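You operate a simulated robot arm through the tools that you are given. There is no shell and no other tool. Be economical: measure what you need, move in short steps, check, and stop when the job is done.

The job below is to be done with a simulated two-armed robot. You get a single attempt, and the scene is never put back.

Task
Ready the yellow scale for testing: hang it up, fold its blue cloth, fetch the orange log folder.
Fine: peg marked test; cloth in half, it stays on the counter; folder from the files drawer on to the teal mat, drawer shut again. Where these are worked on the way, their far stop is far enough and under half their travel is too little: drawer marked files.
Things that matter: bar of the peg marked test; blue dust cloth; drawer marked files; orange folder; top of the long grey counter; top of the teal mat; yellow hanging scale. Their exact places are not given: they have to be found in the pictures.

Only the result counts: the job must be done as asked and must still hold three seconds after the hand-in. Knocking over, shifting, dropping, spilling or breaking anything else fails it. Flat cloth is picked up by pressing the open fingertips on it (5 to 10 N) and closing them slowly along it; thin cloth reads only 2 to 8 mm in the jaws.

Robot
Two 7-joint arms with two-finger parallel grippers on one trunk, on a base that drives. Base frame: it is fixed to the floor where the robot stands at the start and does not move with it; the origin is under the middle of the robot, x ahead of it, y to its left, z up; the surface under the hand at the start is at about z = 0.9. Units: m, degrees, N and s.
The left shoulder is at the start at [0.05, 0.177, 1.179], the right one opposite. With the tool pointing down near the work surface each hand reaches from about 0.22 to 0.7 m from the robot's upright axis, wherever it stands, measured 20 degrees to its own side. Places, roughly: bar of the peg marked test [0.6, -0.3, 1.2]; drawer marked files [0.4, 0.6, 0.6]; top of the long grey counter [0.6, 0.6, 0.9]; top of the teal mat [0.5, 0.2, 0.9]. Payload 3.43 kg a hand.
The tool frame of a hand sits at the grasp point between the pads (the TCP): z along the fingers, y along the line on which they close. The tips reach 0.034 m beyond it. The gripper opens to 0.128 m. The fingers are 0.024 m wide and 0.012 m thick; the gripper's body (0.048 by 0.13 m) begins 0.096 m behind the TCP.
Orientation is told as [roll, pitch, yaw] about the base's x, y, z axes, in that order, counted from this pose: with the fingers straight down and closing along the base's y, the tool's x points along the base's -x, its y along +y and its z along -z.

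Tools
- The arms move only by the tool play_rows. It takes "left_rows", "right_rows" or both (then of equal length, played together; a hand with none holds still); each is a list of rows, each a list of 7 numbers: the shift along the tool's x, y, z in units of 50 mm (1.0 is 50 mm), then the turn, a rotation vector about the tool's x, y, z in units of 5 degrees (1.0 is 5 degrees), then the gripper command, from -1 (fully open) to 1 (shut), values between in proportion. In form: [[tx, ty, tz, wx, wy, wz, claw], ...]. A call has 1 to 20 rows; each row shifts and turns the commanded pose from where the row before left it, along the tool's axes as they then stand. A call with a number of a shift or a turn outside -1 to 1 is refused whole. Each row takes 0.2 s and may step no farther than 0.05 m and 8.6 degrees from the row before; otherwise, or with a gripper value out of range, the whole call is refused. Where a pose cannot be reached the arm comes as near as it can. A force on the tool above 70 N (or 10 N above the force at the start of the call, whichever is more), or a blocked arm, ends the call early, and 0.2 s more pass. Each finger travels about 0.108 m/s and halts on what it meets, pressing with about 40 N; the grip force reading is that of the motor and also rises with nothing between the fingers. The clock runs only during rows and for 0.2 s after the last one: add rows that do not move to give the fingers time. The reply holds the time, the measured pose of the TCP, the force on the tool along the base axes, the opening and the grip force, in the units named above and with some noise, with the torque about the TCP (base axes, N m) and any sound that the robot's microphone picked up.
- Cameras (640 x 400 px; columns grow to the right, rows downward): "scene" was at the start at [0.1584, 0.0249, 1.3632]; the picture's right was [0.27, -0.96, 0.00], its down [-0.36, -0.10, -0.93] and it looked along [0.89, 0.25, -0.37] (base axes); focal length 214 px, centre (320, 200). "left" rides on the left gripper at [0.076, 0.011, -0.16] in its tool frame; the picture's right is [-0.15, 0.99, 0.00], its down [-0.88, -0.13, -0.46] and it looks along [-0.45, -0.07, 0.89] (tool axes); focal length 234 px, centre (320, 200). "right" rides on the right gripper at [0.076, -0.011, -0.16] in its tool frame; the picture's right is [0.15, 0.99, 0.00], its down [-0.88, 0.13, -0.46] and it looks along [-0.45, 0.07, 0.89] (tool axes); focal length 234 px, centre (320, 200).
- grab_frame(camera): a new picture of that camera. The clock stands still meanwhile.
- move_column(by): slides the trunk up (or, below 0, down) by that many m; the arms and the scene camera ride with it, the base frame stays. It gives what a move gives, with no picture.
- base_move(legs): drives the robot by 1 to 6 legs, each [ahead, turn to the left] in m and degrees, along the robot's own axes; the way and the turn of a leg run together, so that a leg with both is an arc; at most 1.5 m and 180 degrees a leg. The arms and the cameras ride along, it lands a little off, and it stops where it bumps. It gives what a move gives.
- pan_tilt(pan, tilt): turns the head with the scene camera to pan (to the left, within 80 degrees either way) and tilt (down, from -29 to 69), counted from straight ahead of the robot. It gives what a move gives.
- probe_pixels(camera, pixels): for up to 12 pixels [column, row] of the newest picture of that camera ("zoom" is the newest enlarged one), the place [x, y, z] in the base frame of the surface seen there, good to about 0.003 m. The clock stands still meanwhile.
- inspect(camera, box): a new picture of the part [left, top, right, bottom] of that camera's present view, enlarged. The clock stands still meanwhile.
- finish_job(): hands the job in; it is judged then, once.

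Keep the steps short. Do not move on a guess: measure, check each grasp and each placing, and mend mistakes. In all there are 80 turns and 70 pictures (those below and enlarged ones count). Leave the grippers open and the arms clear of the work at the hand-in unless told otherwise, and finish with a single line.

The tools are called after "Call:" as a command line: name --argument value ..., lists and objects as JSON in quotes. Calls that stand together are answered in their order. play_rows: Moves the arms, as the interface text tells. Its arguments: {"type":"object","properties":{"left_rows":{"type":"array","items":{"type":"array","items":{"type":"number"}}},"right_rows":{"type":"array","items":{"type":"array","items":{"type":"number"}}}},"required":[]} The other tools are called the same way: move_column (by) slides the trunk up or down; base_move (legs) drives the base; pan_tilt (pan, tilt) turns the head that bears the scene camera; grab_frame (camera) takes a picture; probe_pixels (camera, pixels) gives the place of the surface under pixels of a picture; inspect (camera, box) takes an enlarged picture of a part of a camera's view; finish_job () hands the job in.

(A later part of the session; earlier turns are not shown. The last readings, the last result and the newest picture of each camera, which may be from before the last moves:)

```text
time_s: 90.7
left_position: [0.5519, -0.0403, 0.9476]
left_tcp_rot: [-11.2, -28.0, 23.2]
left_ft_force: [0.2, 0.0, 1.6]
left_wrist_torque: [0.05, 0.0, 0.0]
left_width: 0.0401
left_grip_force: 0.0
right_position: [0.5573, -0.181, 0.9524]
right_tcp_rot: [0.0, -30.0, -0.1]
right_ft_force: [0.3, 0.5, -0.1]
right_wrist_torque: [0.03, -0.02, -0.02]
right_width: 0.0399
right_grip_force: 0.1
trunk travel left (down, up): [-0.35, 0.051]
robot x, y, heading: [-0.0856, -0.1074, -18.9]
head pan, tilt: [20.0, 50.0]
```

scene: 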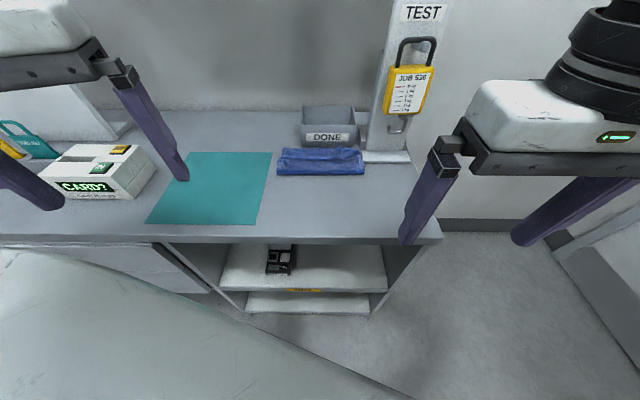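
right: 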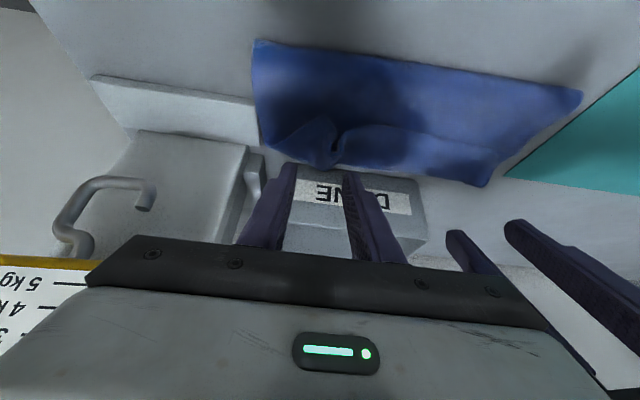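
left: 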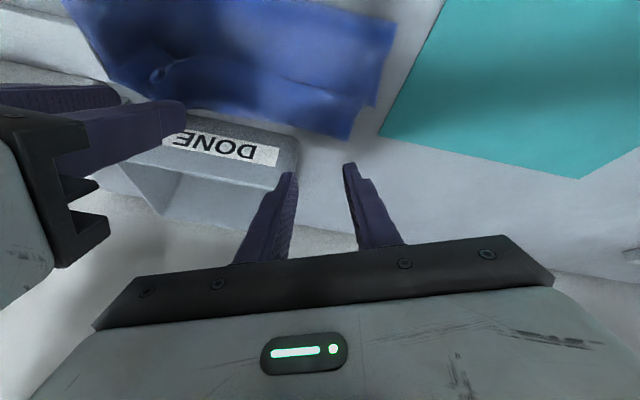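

Left begins to touch (1.6 N). A bit more, then close slowly.

Call:
play_rows --left_rows '[[0.01, 0.003, 0.02, 0, 0, 0, 0.375], [0.003, 0.001, 0.01, 0, 0, 0, 0.375], [0, 0, 0, 0, 0, 0, 0.45], [0, 0, 0, 0, 0, 0, 0.51], [0, 0, 0, 0, 0, 0, 0.57], [0, 0, 0, 0, 0, 0, 0.63], [0, 0, 0, 0, 0, 0, 0.69], [0, 0, 0, 0, 0, 0, 0.75], [0, 0, 0, 0, 0, 0, 0.81], [0, 0, 0, 0, 0, 0, 0.87], [0, 0, 0, 0, 0, 0, 0.93], [0, 0, 0, 0, 0, 0, 1], [0, 0, 0, 0, 0, 0, 1]]' --right_rows '[[0.02, 0, 0.035, 0, 0, 0, 0.375], [0.01, 0, 0.017, 0, 0, 0, 0.375], [0, 0, 0, 0, 0, 0, 0.45], [0, 0, 0, 0, 0, 0, 0.51], [0, 0, 0, 0, 0, 0, 0.57], [0, 0, 0, 0, 0, 0, 0.63], [0, 0, 0, 0, 0, 0, 0.69], [0, 0, 0, 0, 0, 0, 0.75], [0, 0, 0, 0, 0, 0, 0.81], [0, 0, 0, 0, 0, 0, 0.87], [0, 0, 0, 0, 0, 0, 0.93], [0, 0, 0, 0, 0, 0, 1], [0, 0, 0, 0, 0, 0, 1]]'

Call:
play_rows --left_rows '[[-0.1, -0.036, -0.17, 0, 0, 0, 1], [-0.19, -0.068, -0.34, 0, 0, 0, 1], [-0.19, -0.068, -0.34, 0, 0, 0, 1], [0, 0, 0, 0, 0, 0, 1]]' --right_rows '[[-0.1, 0, -0.17, 0, 0, 0, 1], [-0.2, 0, -0.35, 0, 0, 0, 1], [-0.2, 0, -0.35, 0, 0, 0, 1], [0, 0, 0, 0, 0, 0, 1]]'

Call:
inspect --camera "scene" --box '[230, 70, 430, 210]'

```text
time_s: 93.5
left_position: [0.5514, -0.0412, 0.9462]
left_tcp_rot: [-11.3, -28.0, 23.2]
left_ft_force: [0.2, -0.9, 0.6]
left_wrist_torque: [-0.02, -0.03, 0.0]
left_width: 0.0016
left_grip_force: 36.5
right_position: [0.5564, -0.1804, 0.948]
right_tcp_rot: [0.0, -30.0, 0.0]
right_ft_force: [0.4, 0.5, 0.1]
right_wrist_torque: [0.02, 0.02, 0.0]
right_width: 0.0049
right_grip_force: 38.8
trunk travel left (down, up): [-0.35, 0.051]
robot x, y, heading: [-0.0883, -0.1094, -19.1]
head pan, tilt: [20.0, 50.0]
```

```text
time_s: 94.5
left_position: [0.5517, -0.0396, 0.9978]
left_tcp_rot: [-11.2, -27.9, 23.2]
left_ft_force: [-0.1, -1.2, 0.8]
left_wrist_torque: [-0.02, -0.01, 0.0]
left_width: 0.0019
left_grip_force: 36.7
right_position: [0.5561, -0.1817, 0.998]
right_tcp_rot: [0.0, -30.0, 0.0]
right_ft_force: [0.8, 1.6, 0.8]
right_wrist_torque: [0.04, 0.05, 0.01]
right_width: 0.0045
right_grip_force: 39.2
trunk travel left (down, up): [-0.35, 0.051]
robot x, y, heading: [-0.0859, -0.1099, -19.5]
head pan, tilt: [20.0, 50.0]
```

```text
2.86 times, centred on (330, 140) of scene
```

zoom: 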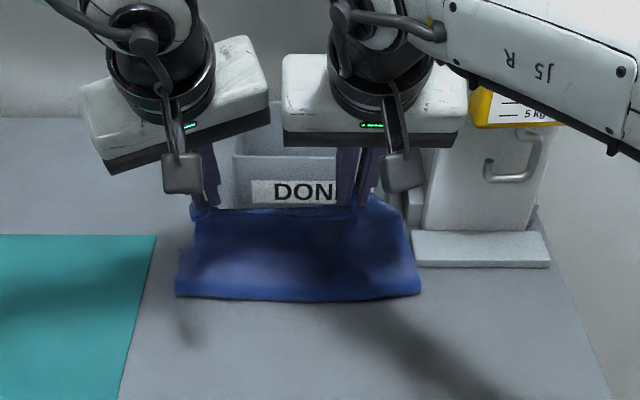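

Both hold and the top layer rises. I lean 20° more, so the strip points away, then lower with the edge at x≈0.59.

Call:
play_rows --left_rows '[[0, 0, 0, 0.342, -0.94, 0, 1], [0, 0, 0, 0.342, -0.94, 0, 1], [0, 0, 0, 0.342, -0.94, 0, 1], [0, 0, 0, 0.342, -0.94, 0, 1], [0.16, 0.06, 0.18, 0, 0, 0, 1], [0.16, 0.06, 0.18, 0, 0, 0, 1], [0.16, 0.06, 0.18, 0, 0, 0, 1], [0.12, 0.04, 0.14, 0, 0, 0, 1], [0, 0, 0, 0, 0, 0, 1]]' --right_rows '[[0, 0, 0, 0, -1, 0, 1], [0, 0, 0, 0, -1, 0, 1], [0, 0, 0, 0, -1, 0, 1], [0, 0, 0, 0, -1, 0, 1], [0.185, 0, 0.165, 0, 0, 0, 1], [0.185, 0, 0.165, 0, 0, 0, 1], [0.185, 0, 0.165, 0, 0, 0, 1], [0.14, 0, 0.13, 0, 0, 0, 1], [0, 0, 0, 0, 0, 0, 1]]'

Call:
inspect --camera "scene" --box '[230, 70, 430, 210]'

```text
time_s: 96.5
left_position: [0.5584, -0.04, 0.9498]
left_tcp_rot: [-22.3, -46.0, 30.1]
left_ft_force: [0.1, -0.1, -0.3]
left_wrist_torque: [0.01, 0.02, -0.01]
left_width: 0.0
left_grip_force: 32.7
right_position: [0.5588, -0.1826, 0.9532]
right_tcp_rot: [0.1, -50.0, 0.0]
right_ft_force: [0.3, 0.2, -0.2]
right_wrist_torque: [0.02, 0.0, 0.02]
right_width: 0.0047
right_grip_force: 39.6
trunk travel left (down, up): [-0.35, 0.051]
robot x, y, heading: [-0.0867, -0.106, -19.2]
head pan, tilt: [20.0, 50.0]
```

```text
2.86 times, centred on (330, 140) of scene
```

zoom: 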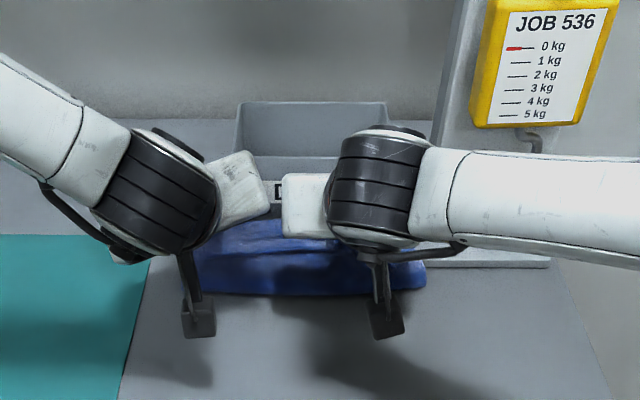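

The left slipped out (0.0 mm) while the right holds. I lower the right 5 mm, open both slightly, draw back and look.

Call:
play_rows --left_rows '[[0, 0, 0, 0, 0, 0, 1], [0, 0, 0, 0, 0, 0, 1], [0, 0, 0, 0, 0, 0, 0.8], [-0.3, -0.1, -0.4, 0, 0, 0, 0.7], [-0.3, -0.1, -0.5, 0, 0, 0, 0.7], [0, 0, -0.8, 0, 0, 0, 0.7], [0, 0, -0.8, 0, 0, 0, 0.7], [-0.3, 0.5, -0.6, 0, 0, 0, 0.7], [-0.3, 0.5, -0.6, 0, 0, 0, 0.7], [0, 0.6, -0.6, 0, 0, 0, 0.7], [0, 0.6, -0.6, 0, 0, 0, 0.7]]' --right_rows '[[0.08, 0, 0.065, 0, 0, 0, 1], [0, 0, 0, 0, 0, 0, 1], [0, 0, 0, 0, 0, 0, 0.8], [0, 0, 0, 0, 0, 0, 0.7], [-0.1, 0, -0.3, 0, 0, 0, 0.7], [-0.2, 0, -0.7, 0, 0, 0, 0.7], [0, 0, -0.9, 0, 0, 0, 0.7], [0, -0.4, -0.8, 0, 0, 0, 0.7], [0, -0.4, -0.8, 0, 0, 0, 0.7], [0, -0.4, -0.8, 0, 0, 0, 0.7], [0, -0.4, -0.8, 0, 0, 0, 0.7]]'

Call:
inspect --camera "scene" --box '[240, 90, 410, 200]'

Call:
probe_pixels --camera "zoom" --pixels '[[150, 310], [450, 300], [300, 310], [300, 290], [300, 270], [300, 250], [300, 235], [170, 230], [420, 230], [380, 250]]'

```text
time_s: 98.9
left_position: [0.4111, 0.0685, 1.1399]
left_tcp_rot: [-22.1, -46.0, 29.8]
left_ft_force: [-0.6, -0.2, 0.0]
left_wrist_torque: [0.0, -0.02, 0.02]
left_width: 0.0195
left_grip_force: 0.0
left hand out of reach, approached as far as the arm can: row 10, 11
right_position: [0.3744, -0.2639, 1.1228]
right_tcp_rot: [0.0, -50.2, 0.2]
right_ft_force: [-1.2, 0.2, 0.4]
right_wrist_torque: [-0.02, 0.04, 0.0]
right_width: 0.019
right_grip_force: 0.0
trunk travel left (down, up): [-0.35, 0.051]
robot x, y, heading: [-0.0879, -0.1066, -19.1]
head pan, tilt: [20.0, 50.0]
```

```text
3.64 times, centred on (325, 145) of scene
```

zoom: 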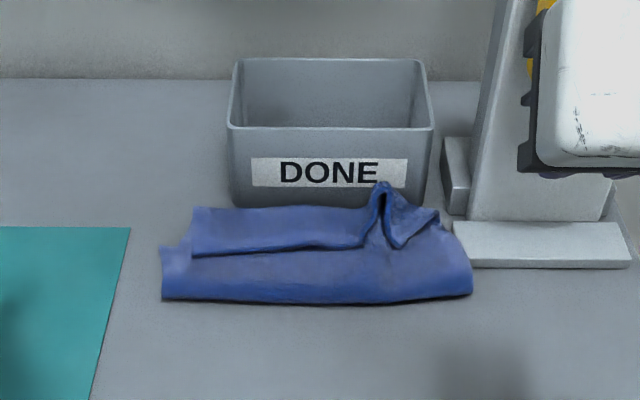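

```text
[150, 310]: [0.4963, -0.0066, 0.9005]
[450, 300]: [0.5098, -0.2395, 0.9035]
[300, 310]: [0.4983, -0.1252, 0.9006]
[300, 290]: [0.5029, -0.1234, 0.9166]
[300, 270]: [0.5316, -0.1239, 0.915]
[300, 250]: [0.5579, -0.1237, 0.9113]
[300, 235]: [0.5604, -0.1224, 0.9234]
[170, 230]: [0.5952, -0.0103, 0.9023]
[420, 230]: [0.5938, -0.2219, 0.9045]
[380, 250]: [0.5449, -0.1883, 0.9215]
```

The strip is still turned back (its edge at x≈0.557; fold at ≈0.50). Better: pinch the top layer just in front of that strip (x≈0.535), lift it high so the tail hangs free on the far side, then lower while moving back so the tail lays away. I bring both hands there at 30° lean.

Call:
play_rows --left_rows '[[0, 0, 0, -0.342, 0.94, 0, 0.375], [0, 0, 0, -0.342, 0.94, 0, 0.375], [0, 0, 0, -0.342, 0.94, 0, 0.375], [0, 0, 0, -0.342, 0.94, 0, 0.375], [0.125, -0.41, 0.667, 0, 0, 0, 0.375], [0.125, -0.41, 0.667, 0, 0, 0, 0.375], [0.125, -0.41, 0.667, 0, 0, 0, 0.375], [0.125, -0.41, 0.667, 0, 0, 0, 0.375], [0.125, -0.41, 0.667, 0, 0, 0, 0.375], [0.125, -0.41, 0.667, 0, 0, 0, 0.375], [0, 0, 0, 0, 0, 0, 0.375], [0, 0, 0, 0, 0, 0, 0.375]]' --right_rows '[[0, 0, 0, 0, 1, 0, 0.375], [0, 0, 0, 0, 1, 0, 0.375], [0, 0, 0, 0, 1, 0, 0.375], [0, 0, 0, 0, 1, 0, 0.375], [-0.158, 0.28, 0.68, 0, 0, 0, 0.375], [-0.158, 0.28, 0.68, 0, 0, 0, 0.375], [-0.158, 0.28, 0.68, 0, 0, 0, 0.375], [-0.158, 0.28, 0.68, 0, 0, 0, 0.375], [-0.158, 0.28, 0.68, 0, 0, 0, 0.375], [-0.158, 0.28, 0.68, 0, 0, 0, 0.375], [0, 0, 0, 0, 0, 0, 0.375], [0, 0, 0, 0, 0, 0, 0.375]]'

```text
time_s: 101.5
left_position: [0.5231, -0.0527, 0.9692]
left_tcp_rot: [-10.9, -28.1, 24.1]
left_ft_force: [20.3, 54.1, 7.9]
left_wrist_torque: [-7.27, 3.07, -2.36]
left_width: 0.04
left_grip_force: 0.1
right_position: [0.5177, -0.1873, 0.9668]
right_tcp_rot: [-0.6, -29.8, -0.6]
right_ft_force: [-21.2, -53.8, -8.0]
right_wrist_torque: [6.34, -3.11, 4.83]
right_width: 0.0399
right_grip_force: 0.1
trunk travel left (down, up): [-0.35, 0.051]
robot x, y, heading: [-0.0924, -0.1085, -19.3]
head pan, tilt: [20.0, 50.0]
```

The hands press on each other (54 N sideways). I move the left away +25 mm in y.

Call:
play_rows --left_rows '[[-0.17, 0.47, 0, 0, 0, 0, 0.375], [0, 0, 0, 0, 0, 0, 0.375]]' --right_rows '[[0, -0.1, 0, 0, 0, 0, 0.375], [0, 0, 0, 0, 0, 0, 0.375]]'

Call:
grab_frame --camera "left"

```text
time_s: 102.1
left_position: [0.5187, -0.036, 0.9698]
left_tcp_rot: [-11.2, -27.9, 23.0]
left_ft_force: [-0.8, -0.9, 0.8]
left_wrist_torque: [0.0, -0.01, 0.02]
left_width: 0.0399
left_grip_force: 0.1
right_position: [0.515, -0.1819, 0.9705]
right_tcp_rot: [0.3, -30.1, 0.0]
right_ft_force: [-0.2, 0.3, 0.2]
right_wrist_torque: [0.03, -0.02, 0.01]
right_width: 0.0399
right_grip_force: 0.0
trunk travel left (down, up): [-0.35, 0.051]
robot x, y, heading: [-0.0911, -0.1055, -19.1]
head pan, tilt: [20.0, 50.0]
```

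```text
24 pictures are left
```

left: 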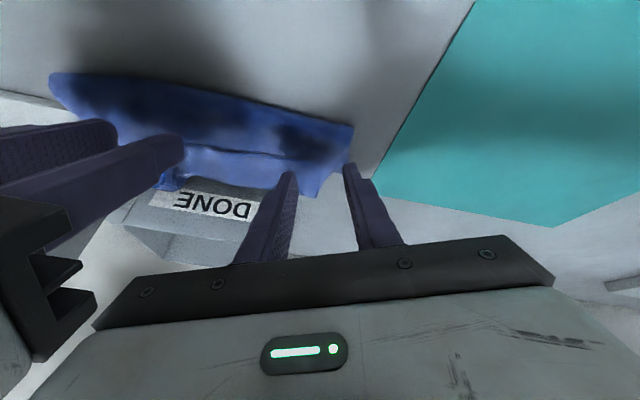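

Free again. I lower onto the front strip.

Call:
play_rows --left_rows '[[0.105, 0.038, 0.19, 0, 0, 0, 0.375], [0.105, 0.038, 0.19, 0, 0, 0, 0.375], [0.01, 0.003, 0.017, 0, 0, 0, 0.375], [0.01, 0.003, 0.017, 0, 0, 0, 0.375], [0, 0, 0, 0, 0, 0, 0.375]]' --right_rows '[[0.11, 0, 0.19, 0, 0, 0, 0.375], [0.11, 0, 0.19, 0, 0, 0, 0.375], [0.01, 0, 0.017, 0, 0, 0, 0.375], [0.01, 0, 0.017, 0, 0, 0, 0.375], [0, 0, 0, 0, 0, 0, 0.375]]'

```text
time_s: 103.3
left_position: [0.5191, -0.0349, 0.9473]
left_tcp_rot: [-11.2, -28.2, 23.2]
left_ft_force: [0.3, 0.2, -0.1]
left_wrist_torque: [0.01, 0.01, 0.01]
left_width: 0.0399
left_grip_force: 0.1
right_position: [0.5152, -0.183, 0.9453]
right_tcp_rot: [0.0, -30.0, 0.0]
right_ft_force: [-0.8, -0.4, -0.3]
right_wrist_torque: [-0.04, -0.01, -0.03]
right_width: 0.0399
right_grip_force: 0.2
trunk travel left (down, up): [-0.35, 0.051]
robot x, y, heading: [-0.0889, -0.1087, -19.2]
head pan, tilt: [20.0, 50.0]
```

No contact yet; 4 mm further, then close slowly in the same call.

Call:
play_rows --left_rows '[[0.02, 0.007, 0.035, 0, 0, 0, 0.375], [0.02, 0.007, 0.035, 0, 0, 0, 0.375], [0.01, 0.003, 0.017, 0, 0, 0, 0.375], [0, 0, 0, 0, 0, 0, 0.45], [0, 0, 0, 0, 0, 0, 0.51], [0, 0, 0, 0, 0, 0, 0.57], [0, 0, 0, 0, 0, 0, 0.63], [0, 0, 0, 0, 0, 0, 0.69], [0, 0, 0, 0, 0, 0, 0.75], [0, 0, 0, 0, 0, 0, 0.81], [0, 0, 0, 0, 0, 0, 0.87], [0, 0, 0, 0, 0, 0, 0.93], [0, 0, 0, 0, 0, 0, 1], [0, 0, 0, 0, 0, 0, 1]]' --right_rows '[[0.02, 0, 0.035, 0, 0, 0, 0.375], [0.02, 0, 0.035, 0, 0, 0, 0.375], [0, 0, 0, 0, 0, 0, 0.375], [0, 0, 0, 0, 0, 0, 0.45], [0, 0, 0, 0, 0, 0, 0.51], [0, 0, 0, 0, 0, 0, 0.57], [0, 0, 0, 0, 0, 0, 0.63], [0, 0, 0, 0, 0, 0, 0.69], [0, 0, 0, 0, 0, 0, 0.75], [0, 0, 0, 0, 0, 0, 0.81], [0, 0, 0, 0, 0, 0, 0.87], [0, 0, 0, 0, 0, 0, 0.93], [0, 0, 0, 0, 0, 0, 1], [0, 0, 0, 0, 0, 0, 1]]'

Call:
play_rows --left_rows '[[-0.1, -0.036, -0.17, 0, 0, 0, 1], [-0.19, -0.068, -0.34, 0, 0, 0, 1], [-0.19, -0.068, -0.34, 0, 0, 0, 1], [0, 0, 0, 0, 0, 0, 1]]' --right_rows '[[-0.1, 0, -0.17, 0, 0, 0, 1], [-0.2, 0, -0.35, 0, 0, 0, 1], [-0.2, 0, -0.35, 0, 0, 0, 1], [0, 0, 0, 0, 0, 0, 1]]'

Call:
inspect --camera "scene" --box '[230, 70, 430, 210]'

```text
time_s: 106.3
left_position: [0.519, -0.0355, 0.9423]
left_tcp_rot: [-11.3, -28.0, 23.2]
left_ft_force: [-0.2, 0.3, 0.7]
left_wrist_torque: [-0.03, 0.01, -0.02]
left_width: 0.0
left_grip_force: 32.8
right_position: [0.515, -0.1823, 0.9415]
right_tcp_rot: [0.0, -29.9, 0.0]
right_ft_force: [-0.1, -0.1, 3.2]
right_wrist_torque: [0.0, -0.04, -0.01]
right_width: 0.006
right_grip_force: 40.2
trunk travel left (down, up): [-0.35, 0.051]
robot x, y, heading: [-0.0879, -0.1082, -19.2]
head pan, tilt: [20.0, 50.0]
```

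```text
time_s: 107.3
left_position: [0.52, -0.0354, 0.99]
left_tcp_rot: [-11.3, -28.1, 23.2]
left_ft_force: [0.0, 0.4, 0.1]
left_wrist_torque: [0.01, -0.02, 0.02]
left_width: 0.0
left_grip_force: 33.3
right_position: [0.5161, -0.1835, 0.991]
right_tcp_rot: [0.0, -30.0, -0.1]
right_ft_force: [0.3, 0.1, -0.6]
right_wrist_torque: [-0.03, 0.01, -0.05]
right_width: 0.0059
right_grip_force: 39.9
trunk travel left (down, up): [-0.35, 0.051]
robot x, y, heading: [-0.0878, -0.1051, -19.3]
head pan, tilt: [20.0, 50.0]
```

```text
2.86 times, centred on (330, 140) of scene
```

zoom: 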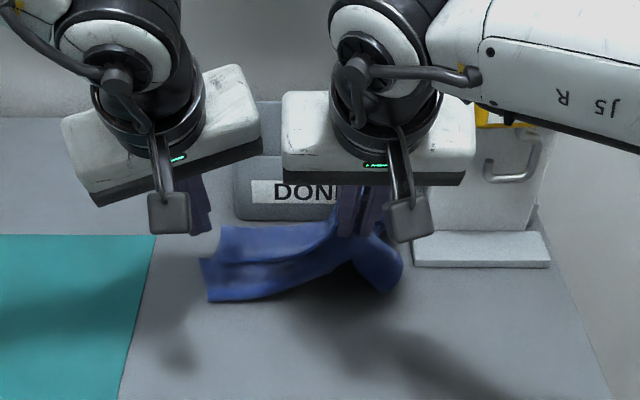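

Only the right caught (both layers, 6 mm); the left missed. To stay economical I lay it back down exactly, release, retreat with both hands, look at the cloth, then drive over to the drawers.

Call:
play_rows --left_rows '[[-0.19, -0.068, -0.34, 0, 0, 0, 0.6], [-0.19, -0.068, -0.34, 0, 0, 0, 0.6], [-0.19, -0.068, -0.34, 0, 0, 0, 0.6], [0, 0, 0, 0, 0, 0, 0.6], [0, 0, 0, 0, 0, 0, 0.6], [0, 0, 0, 0, 0, 0, 0.6], [0, 0, 0, 0, 0, 0, 0.6], [0.3, 0.3, -0.3, 0, 0, 0, 0.6], [0.3, 0.3, -0.3, 0, 0, 0, 0.6], [0.4, 0.3, -0.3, 0, 0, 0, 0.6], [0.4, 0.3, -0.3, -0.342, 0.94, 0, 0.6], [0.4, 0.3, -0.3, -0.342, 0.94, 0, 0.6], [0.4, 0.3, -0.3, -0.342, 0.94, 0, 0.6], [0.4, 0.3, 0, -0.342, 0.94, 0, 0.6], [0.4, 0.3, 0, -0.342, 0.94, 0, 0.6], [0.4, 0.3, 0, -0.342, 0.94, 0, 0.6]]' --right_rows '[[0.2, 0, 0.34, 0, 0, 0, 1], [0.2, 0, 0.34, 0, 0, 0, 1], [0.08, 0, 0.15, 0, 0, 0, 1], [0, 0, 0, 0, 0, 0, 0.9], [0, 0, 0, 0, 0, 0, 0.7], [0, 0, 0, 0, 0, 0, 0.5], [-0.1, 0, -0.17, 0, 0, 0, 0.5], [-0.2, 0, -0.35, 0, 0, 0, 0.5], [-0.2, 0, -0.35, 0, 0, 0, 0.5], [-0.2, 0, -0.35, 0, 0, 0, 0.5], [0.5, -0.1, -0.3, 0, 1, 0, 0.5], [0.6, -0.1, -0.3, 0, 1, 0, 0.5], [0.6, -0.1, -0.3, 0, 1, 0, 0.5], [0.6, -0.1, 0, 0, 1, 0, 0.5], [0.6, -0.1, 0, 0, 1, 0, 0.5], [0.6, -0.1, 0, 0, 1, 0, 0.5]]'

Call:
inspect --camera "scene" --box '[240, 90, 410, 200]'

Call:
probe_pixels --camera "zoom" --pixels '[[160, 295], [450, 295], [300, 300], [300, 285], [300, 270], [300, 250], [300, 235], [200, 230], [420, 230], [380, 250]]'

```text
time_s: 110.7
left_position: [0.2897, 0.0328, 1.0569]
left_tcp_rot: [-0.1, 0.1, 20.3]
left_ft_force: [-0.7, 0.1, -0.2]
left_wrist_torque: [0.02, -0.03, 0.02]
left_width: 0.0255
left_grip_force: 0.1
right_position: [0.3293, -0.2117, 1.0015]
right_tcp_rot: [-0.1, 0.2, 0.1]
right_ft_force: [-0.6, -1.1, 0.7]
right_wrist_torque: [0.0, 0.04, 0.02]
right_width: 0.0319
right_grip_force: 0.1
trunk travel left (down, up): [-0.35, 0.051]
robot x, y, heading: [-0.0891, -0.1067, -19.1]
head pan, tilt: [20.0, 50.0]
```

```text
3.64 times, centred on (325, 145) of scene
```

zoom: 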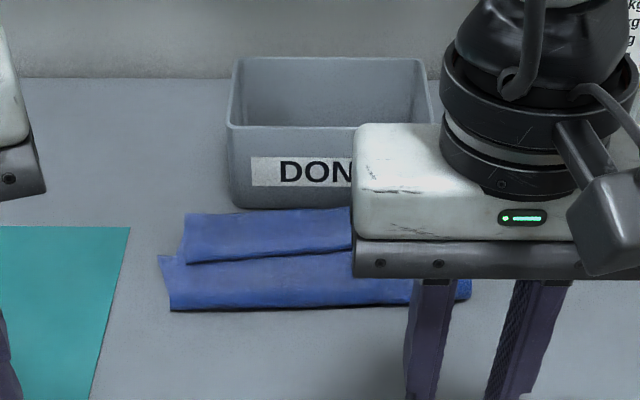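

```text
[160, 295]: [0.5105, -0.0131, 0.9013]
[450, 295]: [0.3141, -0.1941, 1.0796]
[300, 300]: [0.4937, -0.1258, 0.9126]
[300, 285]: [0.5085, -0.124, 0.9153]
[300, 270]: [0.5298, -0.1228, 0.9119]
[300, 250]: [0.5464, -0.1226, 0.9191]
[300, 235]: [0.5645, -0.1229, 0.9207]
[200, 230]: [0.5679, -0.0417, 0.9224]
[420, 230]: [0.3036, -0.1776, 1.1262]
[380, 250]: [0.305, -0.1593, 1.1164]
```

The cloth lies folded with a footprint of about 0.10 × 0.24 m; the hands are clear. Now I drive back and over to the drawers, then look.

Call:
base_move --legs '[[-0.33, 0], [0, 109], [0.42, 0], [0, -90]]'

Call:
pan_tilt --pan 12 --tilt 42

Call:
grab_frame --camera "scene"

```text
time_s: 123.3
left_position: [-0.0802, 0.6776, 1.0569]
left_tcp_rot: [-0.1, 0.1, 39.4]
left_ft_force: [0.1, 0.4, 0.3]
left_wrist_torque: [-0.02, -0.02, 0.0]
left_width: 0.0254
left_grip_force: 0.1
right_position: [0.0369, 0.4596, 1.0032]
right_tcp_rot: [0.0, 0.0, 19.0]
right_ft_force: [-0.2, -0.7, 0.4]
right_wrist_torque: [-0.03, -0.01, -0.01]
right_width: 0.0323
right_grip_force: 0.0
trunk travel left (down, up): [-0.35, 0.051]
robot x, y, heading: [-0.392, 0.4196, -0.1]
head pan, tilt: [20.0, 50.0]
```

```text
time_s: 124.0
left_position: [-0.0799, 0.6771, 1.0557]
left_tcp_rot: [-0.1, 0.2, 39.4]
left_ft_force: [-0.1, -0.1, -0.8]
left_wrist_torque: [-0.02, -0.02, -0.01]
left_width: 0.0256
left_grip_force: 0.0
right_position: [0.0372, 0.4605, 1.0023]
right_tcp_rot: [0.0, 0.0, 19.1]
right_ft_force: [0.5, 1.1, 0.4]
right_wrist_torque: [-0.01, 0.04, -0.02]
right_width: 0.032
right_grip_force: 0.0
trunk travel left (down, up): [-0.35, 0.051]
robot x, y, heading: [-0.3929, 0.4223, -0.1]
head pan, tilt: [12.0, 42.0]
```

```text
21 pictures are left
```

scene: 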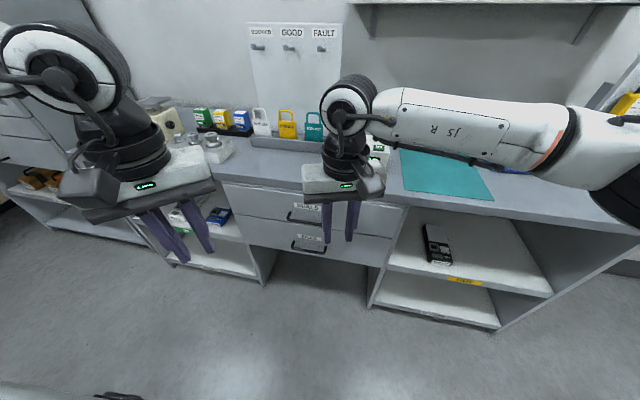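

Two drawers are in front. I zoom on their labels and handles and probe.

Call:
inspect --camera "scene" --box '[215, 180, 405, 280]'

Call:
probe_pixels --camera "scene" --pixels '[[308, 252], [293, 245], [322, 252], [310, 242], [288, 213], [310, 221], [300, 260], [240, 240], [378, 262], [340, 258], [307, 247], [225, 190]]'

```text
3.37 times, centred on (310, 230) of scene
```

zoom: 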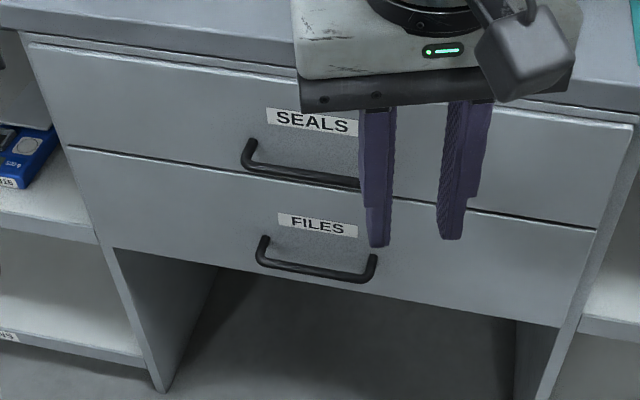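

```text
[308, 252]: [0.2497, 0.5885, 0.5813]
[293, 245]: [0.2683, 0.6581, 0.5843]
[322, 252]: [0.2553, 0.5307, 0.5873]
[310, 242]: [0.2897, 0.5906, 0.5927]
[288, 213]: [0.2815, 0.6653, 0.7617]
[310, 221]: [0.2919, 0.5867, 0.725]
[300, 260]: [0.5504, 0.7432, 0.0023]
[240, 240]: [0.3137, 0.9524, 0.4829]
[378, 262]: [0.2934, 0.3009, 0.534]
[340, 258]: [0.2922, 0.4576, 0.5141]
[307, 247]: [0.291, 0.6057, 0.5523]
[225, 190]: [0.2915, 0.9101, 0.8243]
```

FILES is the lower drawer: handle bar at x≈0.25, y 0.53–0.66, z≈0.582; face x≈0.291. The left hand will grip it with fingers pointing ahead-down, closing vertically. I move the left forward, turn yaw to 90°, lean 60°, move the right hand aside, and slide the trunk down.

Call:
play_rows --left_rows '[[-0.4, -0.64, 0, 0, 0, 0, 0], [-0.4, -0.64, 0, 0, 0, 0, 0], [-0.4, -0.64, 0, 0, 0, 0, 0], [-0.4, -0.64, 0, 0, 0, 0, 0], [-0.4, -0.64, 0, 0, 0, 0, 0], [0, 0, 0, 0, 0, -1, 0], [0, 0, 0, 0, 0, -1, 0], [0, 0, 0, 0, 0, -1, 0], [0, 0, 0, 0, 0, -1, 0], [0, 0, 0, 0, 0, -1, 0], [0, 0, 0, 0, 0, -1, 0], [0, 0, 0, 0, 0, -1, 0], [0, 0, 0, 0, 0, -1, 0], [0, 0, 0, 0, 0, -1, 0], [0, 0, 0, 0, 0, -1, 0]]' --right_rows '[[0, -0.5, 0, 0, 0, 0, 0], [0, -0.6, 0, 0, 0, 0, 0], [0, -0.6, 0, 0, 0, 0, 0], [0, -0.6, 0, 0, 0, 0, 0], [0, -0.6, 0, 0, 0, 0, 0], [0.5, -0.2, 0, 0, 0, 0.9, 0], [0.5, -0.2, 0, 0, 0, 0.9, 0], [0.5, -0.2, 0, 0, 0, 0.9, 0], [0, 0, 0, 0, 0, 0.9, 0], [0, 0, 0, 0, 0, 0, -1], [0, 0, 0, 0, 0, 0, -1], [0, 0, 0, 0, 0, 0, -1], [0, 0, 0, 0, 0, 0, -1], [0, 0, 0, 0, 0, 0, -1], [0, 0, 0, 0, 0, 0, -1]]'

Call:
play_rows --left_rows '[[0, 0, 0, 1, 0, 0, 0], [0, 0, 0, 1, 0, 0, 0], [0, 0, 0, 1, 0, 0, 0], [0, 0, 0, 1, 0, 0, 0], [0, 0, 0, 1, 0, 0, 0], [0, 0, 0, 1, 0, 0, 0], [0, 0, 0, 1, 0, 0, 0], [0, 0, 0, 1, 0, 0, 0], [0, 0, 0, 1, 0, 0, 0], [0, 0, 0, 1, 0, 0, 0], [0, 0, 0, 1, 0, 0, 0], [0, 0, 0, 1, 0, 0, 0], [0, 0, 0, 0, 0, 0, 0]]'

Call:
move_column --by -0.34

```text
time_s: 127.2
left_position: [0.0989, 0.6181, 1.0562]
left_tcp_rot: [0.1, 0.1, 89.5]
left_ft_force: [-0.2, -0.2, 0.2]
left_wrist_torque: [-0.03, -0.02, 0.03]
left_width: 0.0641
left_grip_force: 0.1
right_position: [0.02, 0.2741, 1.0024]
right_tcp_rot: [0.1, -0.1, 1.1]
right_ft_force: [0.2, 0.5, -0.2]
right_wrist_torque: [-0.01, 0.01, 0.0]
right_width: 0.1279
right_grip_force: 0.1
trunk travel left (down, up): [-0.35, 0.051]
robot x, y, heading: [-0.3916, 0.4193, -0.3]
head pan, tilt: [12.0, 42.0]
```

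```text
time_s: 130.0
left_position: [0.0985, 0.6164, 1.0562]
left_tcp_rot: [-60.1, 0.0, 89.5]
left_ft_force: [-0.7, 0.4, -0.4]
left_wrist_torque: [-0.03, -0.02, -0.03]
left_width: 0.0641
left_grip_force: 0.0
right_position: [0.0209, 0.275, 1.0028]
right_tcp_rot: [0.1, 0.0, 1.0]
right_ft_force: [0.2, -0.4, 0.6]
right_wrist_torque: [0.0, 0.02, 0.01]
right_width: 0.128
right_grip_force: 0.1
trunk travel left (down, up): [-0.35, 0.051]
robot x, y, heading: [-0.3948, 0.4216, -0.1]
head pan, tilt: [12.0, 42.0]
```

```text
time_s: 133.3
left_position: [0.0986, 0.6176, 0.7166]
left_tcp_rot: [-60.0, 0.1, 89.5]
left_ft_force: [1.1, 0.4, -0.3]
left_wrist_torque: [0.04, 0.0, -0.01]
left_width: 0.0643
left_grip_force: 0.1
right_position: [0.0207, 0.2747, 0.6629]
right_tcp_rot: [0.1, -0.1, 1.0]
right_ft_force: [0.5, 0.6, -0.5]
right_wrist_torque: [0.01, 0.02, 0.02]
right_width: 0.128
right_grip_force: 0.0
trunk travel left (down, up): [-0.01, 0.391]
robot x, y, heading: [-0.3911, 0.4196, -0.1]
head pan, tilt: [12.0, 42.0]
```

Pose as wanted (fingers 30° below level, closing vertically). I move to a point 80 mm short of the handle along the fingers and check.

Call:
play_rows --left_rows '[[0.11, 0.21, 0.59, 0, 0, 0, 0], [0.11, 0.21, 0.59, 0, 0, 0, 0], [0.11, 0.21, 0.59, 0, 0, 0, 0], [0.11, 0.2, 0.59, 0, 0, 0, 0], [0, 0, 0, 0, 0, 0, 0]]'

Call:
inspect --camera "left" --box '[160, 50, 560, 300]'

Call:
pan_tilt --pan 15 --tilt 30

Call:
grab_frame --camera "scene"

```text
time_s: 134.6
left_position: [0.179, 0.594, 0.6234]
left_tcp_rot: [-60.0, 0.1, 89.4]
left_ft_force: [0.2, 0.9, 0.6]
left_wrist_torque: [-0.01, -0.06, -0.02]
left_width: 0.0637
left_grip_force: 0.0
right_position: [0.0209, 0.275, 0.6625]
right_tcp_rot: [0.0, 0.0, 1.0]
right_ft_force: [0.2, 0.5, -0.8]
right_wrist_torque: [0.0, -0.01, 0.01]
right_width: 0.128
right_grip_force: 0.0
trunk travel left (down, up): [-0.01, 0.391]
robot x, y, heading: [-0.3913, 0.4226, -0.1]
head pan, tilt: [12.0, 42.0]
```

```text
1.60 times, centred on (360, 175) of left
```

zoom: 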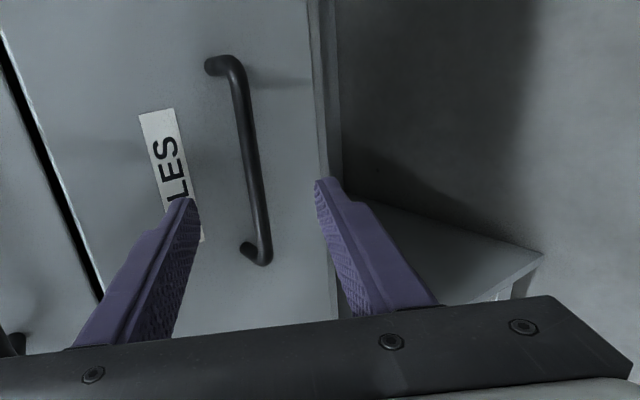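

```text
time_s: 135.3
left_position: [0.179, 0.5947, 0.6223]
left_tcp_rot: [-60.0, 0.1, 89.4]
left_ft_force: [0.7, 0.6, 0.2]
left_wrist_torque: [0.03, 0.02, 0.0]
left_width: 0.0641
left_grip_force: 0.1
right_position: [0.0198, 0.2753, 0.6617]
right_tcp_rot: [0.0, 0.0, 1.1]
right_ft_force: [0.0, -0.2, -0.4]
right_wrist_torque: [-0.01, 0.0, -0.01]
right_width: 0.1281
right_grip_force: 0.0
trunk travel left (down, up): [-0.01, 0.391]
robot x, y, heading: [-0.3916, 0.4229, -0.2]
head pan, tilt: [15.0, 30.0]
```

```text
18 pictures are left
```

scene: 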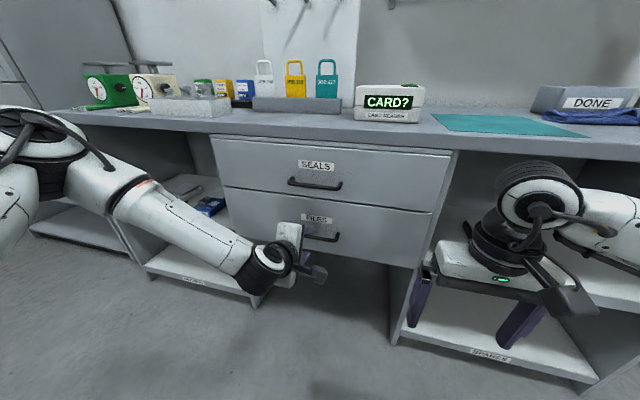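

The handle sits centred between the fingertips. I advance 80 mm, close, and pull by driving back 0.30 m (if the grip failed this would be harmless).

Call:
play_rows --left_rows '[[0, 0, 0.55, 0, 0, 0, 0], [0, 0, 0.55, 0, 0, 0, 0], [0, 0, 0.45, 0, 0, 0, 0], [0, 0, 0, 0, 0, 0, 0.4], [0, 0, 0, 0, 0, 0, 0.7], [0, 0, 0, 0, 0, 0, 1], [0, 0, 0, 0, 0, 0, 1], [0, 0, 0, 0, 0, 0, 1]]'

Call:
base_move --legs '[[-0.28, 0]]'

Call:
grab_frame --camera "scene"

```text
time_s: 137.1
left_position: [0.2288, 0.6236, 0.6153]
left_tcp_rot: [-60.1, 0.1, 89.4]
left_ft_force: [-0.2, 0.0, 0.0]
left_wrist_torque: [0.0, -0.03, 0.01]
left_width: 0.0
left_grip_force: 32.4
left hand out of reach, approached as far as the arm can: row 1, 2, 3
right_position: [0.0211, 0.275, 0.6621]
right_tcp_rot: [0.1, 0.0, 1.1]
right_ft_force: [0.8, -0.9, -0.8]
right_wrist_torque: [-0.01, 0.01, 0.0]
right_width: 0.1278
right_grip_force: 0.0
trunk travel left (down, up): [-0.01, 0.391]
robot x, y, heading: [-0.3918, 0.4161, -0.1]
head pan, tilt: [15.0, 30.0]
```

```text
time_s: 139.2
left_position: [-0.0489, 0.6214, 0.6146]
left_tcp_rot: [-59.9, 0.1, 89.1]
left_ft_force: [0.1, -0.7, 0.3]
left_wrist_torque: [0.04, 0.02, 0.03]
left_width: 0.0001
left_grip_force: 32.4
right_position: [-0.2587, 0.2739, 0.6625]
right_tcp_rot: [0.1, 0.0, 0.9]
right_ft_force: [-1.1, 0.0, 0.4]
right_wrist_torque: [0.0, -0.02, -0.02]
right_width: 0.1279
right_grip_force: 0.1
trunk travel left (down, up): [-0.01, 0.391]
robot x, y, heading: [-0.6692, 0.4258, -0.6]
head pan, tilt: [15.0, 30.0]
stopped in leg 1: the robot was blocked; the commanded pose is now the measured one
```

```text
17 pictures are left
```

scene: 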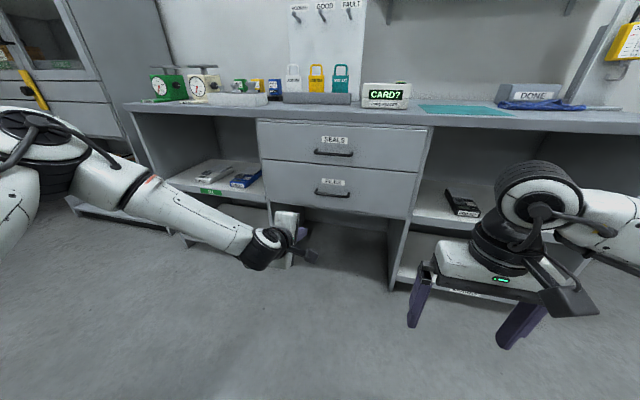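

The left arm fell short (limit), closed on nothing; nothing was touched at the drawer, and the robot bumped its rear limit at x≈-0.67. I set the left hand in an easy position (z 0.593, y 0.595), opening 70 mm, and drive forward 0.345 m to bring it to the bar.

Call:
play_rows --left_rows '[[0.16, 0.425, -0.447, 0, 0, 0, -0.094], [0.16, 0.425, -0.447, 0, 0, 0, -0.094], [0.16, 0.425, -0.447, 0, 0, 0, -0.094], [0, 0, 0, 0, 0, 0, -0.094]]'

Call:
base_move --legs '[[0.335, 0.6]]'

Call:
inspect --camera "left" --box '[160, 50, 560, 300]'

Call:
probe_pixels --camera "zoom" --pixels '[[240, 100], [250, 140], [255, 180], [260, 220], [265, 250], [250, 60]]'

```text
time_s: 140.2
left_position: [-0.1292, 0.5966, 0.6127]
left_tcp_rot: [-59.6, -0.1, 89.4]
left_ft_force: [0.3, -1.0, 0.3]
left_wrist_torque: [0.01, -0.01, 0.02]
left_width: 0.0699
left_grip_force: 0.1
left hand out of reach, approached as far as the arm can: row 2, 3
right_position: [-0.259, 0.2729, 0.6631]
right_tcp_rot: [0.0, 0.0, 1.0]
right_ft_force: [-0.1, 0.1, -0.6]
right_wrist_torque: [0.0, -0.02, 0.03]
right_width: 0.1281
right_grip_force: 0.1
trunk travel left (down, up): [-0.01, 0.391]
robot x, y, heading: [-0.6678, 0.4213, -0.4]
head pan, tilt: [15.0, 30.0]
```

```text
time_s: 142.3
left_position: [0.2031, 0.6018, 0.6126]
left_tcp_rot: [-59.5, 0.1, 90.0]
left_ft_force: [-0.3, 0.0, -0.4]
left_wrist_torque: [0.03, 0.02, 0.01]
left_width: 0.0699
left_grip_force: 0.0
right_position: [0.0762, 0.2763, 0.6619]
right_tcp_rot: [0.1, 0.0, 1.6]
right_ft_force: [0.1, -0.4, -1.0]
right_wrist_torque: [-0.03, -0.04, 0.01]
right_width: 0.1278
right_grip_force: 0.1
trunk travel left (down, up): [-0.01, 0.391]
robot x, y, heading: [-0.3355, 0.4199, 0.1]
head pan, tilt: [15.0, 30.0]
```

```text
1.60 times, centred on (360, 175) of left
```

zoom: 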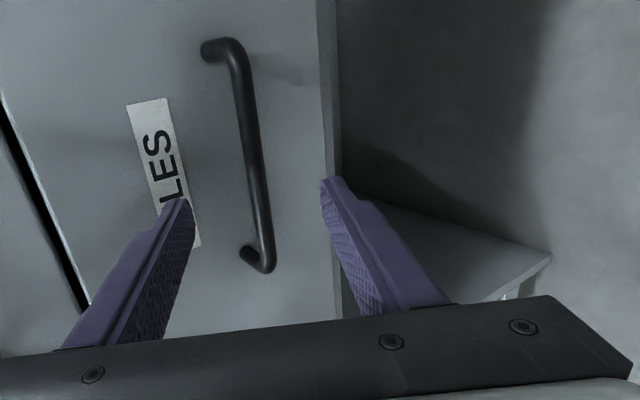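

```text
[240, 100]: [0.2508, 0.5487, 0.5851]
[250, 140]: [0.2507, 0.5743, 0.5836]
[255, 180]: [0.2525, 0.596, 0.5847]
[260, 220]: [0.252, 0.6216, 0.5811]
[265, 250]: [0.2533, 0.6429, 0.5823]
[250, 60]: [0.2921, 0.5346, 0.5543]
```

Bar centre is (0.252, 0.583), exactly on the finger axis, but the arm can't go lower at this lean. I ease the lean to 45°, come in along the fingers, close, and pull back 0.28 m.

Call:
play_rows --left_rows '[[0, 0, 0, -1, 0, 0, 0.125], [0, 0, 0, -1, 0, 0, 0.125], [0, 0, 0, -1, 0, 0, 0.125], [0.08, -0.27, 0, 0, 0, 0, 0.125], [0, 0, 0.3, 0, 0, 0, 0.125], [0, 0, 0.3, 0, 0, 0, 0.125], [0, 0, 0, 0, 0, 0, 0.125], [0, 0, 0, 0, 0, 0, 0.5], [0, 0, 0, 0, 0, 0, 0.8], [0, 0, 0, 0, 0, 0, 1], [0, 0, 0, 0, 0, 0, 1]]'

Call:
base_move --legs '[[-0.28, 0]]'

Call:
grab_frame --camera "scene"

```text
time_s: 144.8
left_position: [0.2347, 0.5994, 0.6021]
left_tcp_rot: [-44.6, -0.2, 90.1]
left_ft_force: [0.7, 0.7, 2.9]
left_wrist_torque: [0.02, -0.14, -0.05]
left_width: 0.0116
left_grip_force: 45.3
right_position: [0.077, 0.2773, 0.6641]
right_tcp_rot: [0.1, 0.0, 1.5]
right_ft_force: [0.2, 0.7, 0.3]
right_wrist_torque: [0.02, 0.0, -0.02]
right_width: 0.1278
right_grip_force: 0.0
trunk travel left (down, up): [-0.01, 0.391]
robot x, y, heading: [-0.3348, 0.4191, 0.3]
head pan, tilt: [15.0, 30.0]
```

```text
time_s: 146.7
left_position: [-0.0442, 0.5994, 0.6017]
left_tcp_rot: [-44.6, -0.1, 90.1]
left_ft_force: [0.2, 7.4, 7.2]
left_wrist_torque: [-0.13, -0.15, -0.29]
left_width: 0.0114
left_grip_force: 45.0
right_position: [-0.2005, 0.2772, 0.6624]
right_tcp_rot: [0.0, 0.1, 1.6]
right_ft_force: [0.1, -0.9, -0.2]
right_wrist_torque: [-0.01, 0.02, 0.0]
right_width: 0.128
right_grip_force: 0.1
trunk travel left (down, up): [-0.01, 0.391]
robot x, y, heading: [-0.6131, 0.417, 0.4]
head pan, tilt: [15.0, 30.0]
```

```text
15 pictures are left
```

scene: 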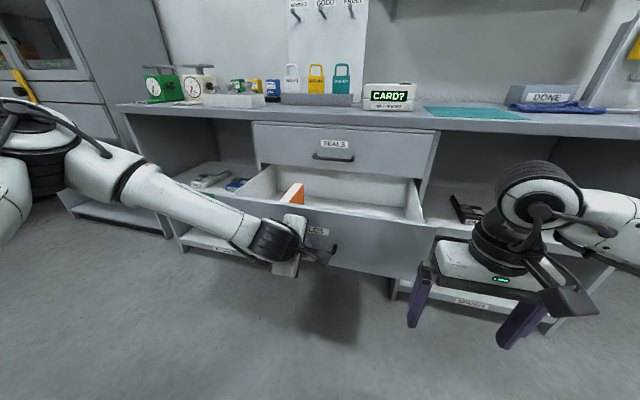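

The drawer is open by 0.28 m and the orange folder stands inside (pixel 293,193). I enlarge and probe it, then release the handle, draw the left hand back, turn it fingers-down and raise the trunk.

Call:
inspect --camera "scene" --box '[230, 140, 440, 270]'

Call:
probe_pixels --camera "scene" --pixels '[[298, 186], [286, 196], [302, 190], [293, 195], [299, 200], [284, 203], [245, 200], [256, 168], [410, 180], [419, 220], [360, 217], [350, 178]]'

Call:
play_rows --left_rows '[[0, 0, 0, 0, 0, 0, 0.6], [0, 0, 0, 0, 0, 0, 0.125], [0, 0, 0, 0, 0, 0, 0.125], [0, 0, -0.5, 0, 0, 0, 0.125], [0, 0, -0.8, 0, 0, 0, 0.125], [0, 0, -0.8, 0, 0, 0, 0.125], [0, 0, 0, -1, 0, 0, 0.125], [0, 0, 0, -1, 0, 0, 0.125], [0, 0, 0, -1, 0, 0, 0.125], [0, 0, 0, -1, 0, 0, 0.125], [0, 0, 0, -1, 0, 0, 0.125], [0, 0, 0, -1, 0, 0, 0.125], [0, 0, 0, -1, 0, 0, 0.125], [0, 0, 0, -1, 0, 0, 0.125], [0, 0, 0, -1, 0, 0, 0.125], [0, 0, 0, 0, 0, 0, 0.125]]'

Call:
move_column --by 0.2

Call:
grab_frame --camera "scene"

```text
3.05 times, centred on (335, 205) of scene
```

zoom: 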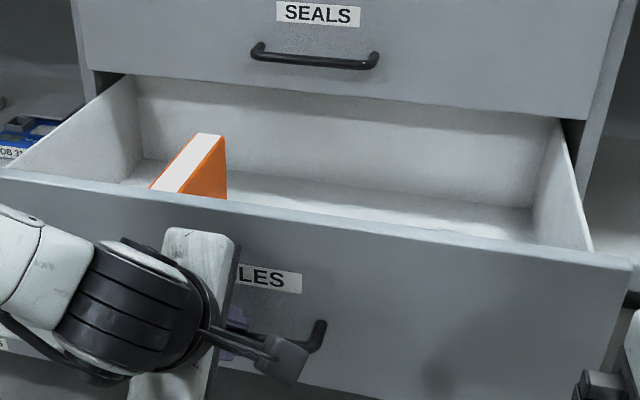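

```text
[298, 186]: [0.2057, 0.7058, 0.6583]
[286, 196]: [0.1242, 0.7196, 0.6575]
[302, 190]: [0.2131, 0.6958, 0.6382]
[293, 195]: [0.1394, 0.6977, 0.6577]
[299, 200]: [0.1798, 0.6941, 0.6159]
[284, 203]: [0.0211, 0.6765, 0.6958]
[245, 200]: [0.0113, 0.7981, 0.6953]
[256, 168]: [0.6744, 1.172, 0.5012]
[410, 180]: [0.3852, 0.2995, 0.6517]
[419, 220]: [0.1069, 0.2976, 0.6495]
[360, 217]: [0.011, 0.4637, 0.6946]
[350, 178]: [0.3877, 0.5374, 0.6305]
```

```text
time_s: 150.1
left_position: [-0.1179, 0.5995, 0.6762]
left_tcp_rot: [0.5, -0.1, 90.2]
left_ft_force: [0.3, -0.6, -0.3]
left_wrist_torque: [0.0, -0.03, 0.01]
left_width: 0.0559
left_grip_force: 0.0
right_position: [-0.2014, 0.2759, 0.6622]
right_tcp_rot: [0.2, 0.1, 1.6]
right_ft_force: [0.1, 0.0, -0.1]
right_wrist_torque: [0.02, -0.03, -0.03]
right_width: 0.1282
right_grip_force: 0.1
trunk travel left (down, up): [-0.01, 0.391]
robot x, y, heading: [-0.6116, 0.4192, 0.2]
head pan, tilt: [15.0, 30.0]
```

```text
time_s: 152.3
left_position: [-0.1187, 0.5988, 0.8762]
left_tcp_rot: [0.4, -0.2, 90.2]
left_ft_force: [-0.4, 0.5, 0.1]
left_wrist_torque: [0.01, -0.01, 0.01]
left_width: 0.0561
left_grip_force: 0.0
right_position: [-0.2016, 0.2763, 0.863]
right_tcp_rot: [0.2, 0.0, 1.6]
right_ft_force: [0.1, 0.1, 0.0]
right_wrist_torque: [0.03, 0.01, -0.01]
right_width: 0.1278
right_grip_force: 0.0
trunk travel left (down, up): [-0.21, 0.191]
robot x, y, heading: [-0.6177, 0.4222, 0.1]
head pan, tilt: [15.0, 30.0]
```

```text
13 pictures are left
```

scene: 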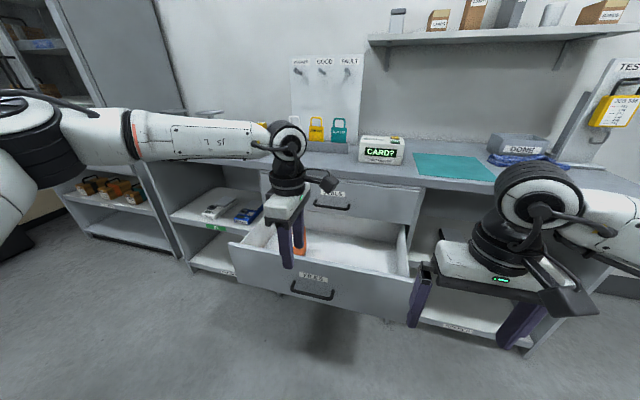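

Folder top: z 0.658, y 0.694–0.721, x up to 0.213; drawer front top 0.695. I drive forward 0.24 m, turn the left hand to yaw 0, place it over the folder and check.

Call:
base_move --legs '[[0.24, 0]]'

Call:
play_rows --left_rows '[[0, 0, 0, 0, 0, 1, -0.094], [0, 0, 0, 0, 0, 1, -0.094], [0, 0, 0, 0, 0, 1, -0.094], [0, 0, 0, 0, 0, 1, -0.094], [0, 0, 0, 0, 0, 1, -0.094], [0, 0, 0, 0, 0, 1, -0.094], [0, 0, 0, 0, 0, 1, -0.094], [0, 0, 0, 0, 0, 1, -0.094], [0, 0, 0, 0, 0, 1, -0.094], [0, 0, 0, 0, 0, 1, -0.094], [0, 0, 0, 0, 0, 1, -0.094], [0, 0, 0, 0, 0, 1, -0.094], [0, 0, 0, 0, 0, 1, -0.094], [0, 0, 0, 0, 0, 1, -0.094], [0, 0, 0, 0, 0, 1, -0.094], [0, 0, 0, 0, 0, 1, -0.094], [0, 0, 0, 0, 0, 1, -0.094], [0, 0, 0, 0, 0, 1, -0.094]]'

Call:
play_rows --left_rows '[[-0.05, 0.727, 0.2, 0, 0, 0, -0.094], [-0.05, 0.727, 0.2, 0, 0, 0, -0.094], [-0.05, 0.727, 0.2, 0, 0, 0, -0.094], [0, 0, 0, 0, 0, 0, -0.094]]'

Call:
grab_frame --camera "left"

Call:
probe_pixels --camera "left" --pixels '[[320, 100], [320, 120], [320, 140], [320, 160], [320, 180], [320, 200], [310, 150], [330, 150], [340, 150], [300, 150], [320, 80], [320, 60]]'

```text
time_s: 154.1
left_position: [0.1222, 0.6013, 0.8769]
left_tcp_rot: [0.4, -0.1, 90.3]
left_ft_force: [0.4, -0.7, -0.2]
left_wrist_torque: [0.01, 0.0, -0.02]
left_width: 0.0561
left_grip_force: 0.1
right_position: [0.0384, 0.2779, 0.8603]
right_tcp_rot: [0.1, 0.0, 1.7]
right_ft_force: [0.3, -0.8, -0.3]
right_wrist_torque: [0.03, 0.05, 0.03]
right_width: 0.128
right_grip_force: 0.1
trunk travel left (down, up): [-0.21, 0.191]
robot x, y, heading: [-0.3777, 0.4167, 0.3]
head pan, tilt: [15.0, 30.0]
```

```text
time_s: 157.8
left_position: [0.1215, 0.6002, 0.8766]
left_tcp_rot: [0.1, 0.4, 0.1]
left_ft_force: [-0.3, 0.1, -0.3]
left_wrist_torque: [0.0, 0.0, 0.01]
left_width: 0.0699
left_grip_force: 0.0
right_position: [0.0387, 0.2788, 0.8629]
right_tcp_rot: [0.1, 0.0, 1.7]
right_ft_force: [0.1, -0.2, -0.3]
right_wrist_torque: [0.01, -0.01, -0.02]
right_width: 0.1282
right_grip_force: 0.0
trunk travel left (down, up): [-0.21, 0.191]
robot x, y, heading: [-0.3701, 0.4192, 0.2]
head pan, tilt: [15.0, 30.0]
```

```text
time_s: 158.8
left_position: [0.1263, 0.7104, 0.8462]
left_tcp_rot: [0.0, 0.3, 0.3]
left_ft_force: [0.0, 0.4, 0.3]
left_wrist_torque: [0.0, 0.02, 0.0]
left_width: 0.0704
left_grip_force: 0.0
right_position: [0.0384, 0.279, 0.8629]
right_tcp_rot: [0.0, 0.0, 1.7]
right_ft_force: [-0.6, -0.3, 0.9]
right_wrist_torque: [0.04, 0.0, -0.03]
right_width: 0.1281
right_grip_force: 0.3
trunk travel left (down, up): [-0.21, 0.191]
robot x, y, heading: [-0.3736, 0.4234, 0.4]
head pan, tilt: [15.0, 30.0]
```

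```text
12 pictures are left
```

left: 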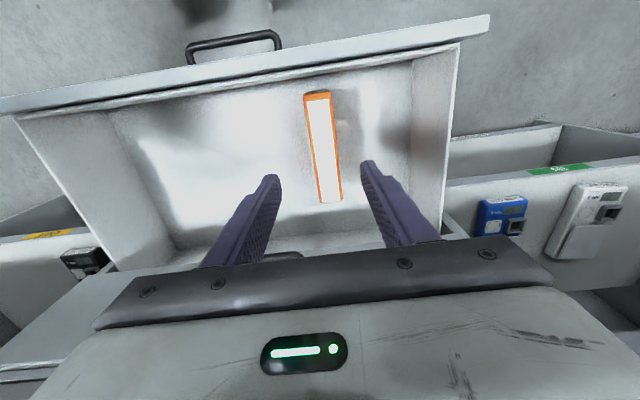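

```text
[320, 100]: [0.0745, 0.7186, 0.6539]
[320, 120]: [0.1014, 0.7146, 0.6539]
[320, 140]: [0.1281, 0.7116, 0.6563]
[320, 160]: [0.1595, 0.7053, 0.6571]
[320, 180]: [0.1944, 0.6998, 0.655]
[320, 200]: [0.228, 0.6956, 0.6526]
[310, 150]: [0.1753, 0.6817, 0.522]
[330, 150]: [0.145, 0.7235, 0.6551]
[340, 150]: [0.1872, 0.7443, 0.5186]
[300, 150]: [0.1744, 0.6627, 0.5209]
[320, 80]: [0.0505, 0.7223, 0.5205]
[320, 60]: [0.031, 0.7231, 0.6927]
```

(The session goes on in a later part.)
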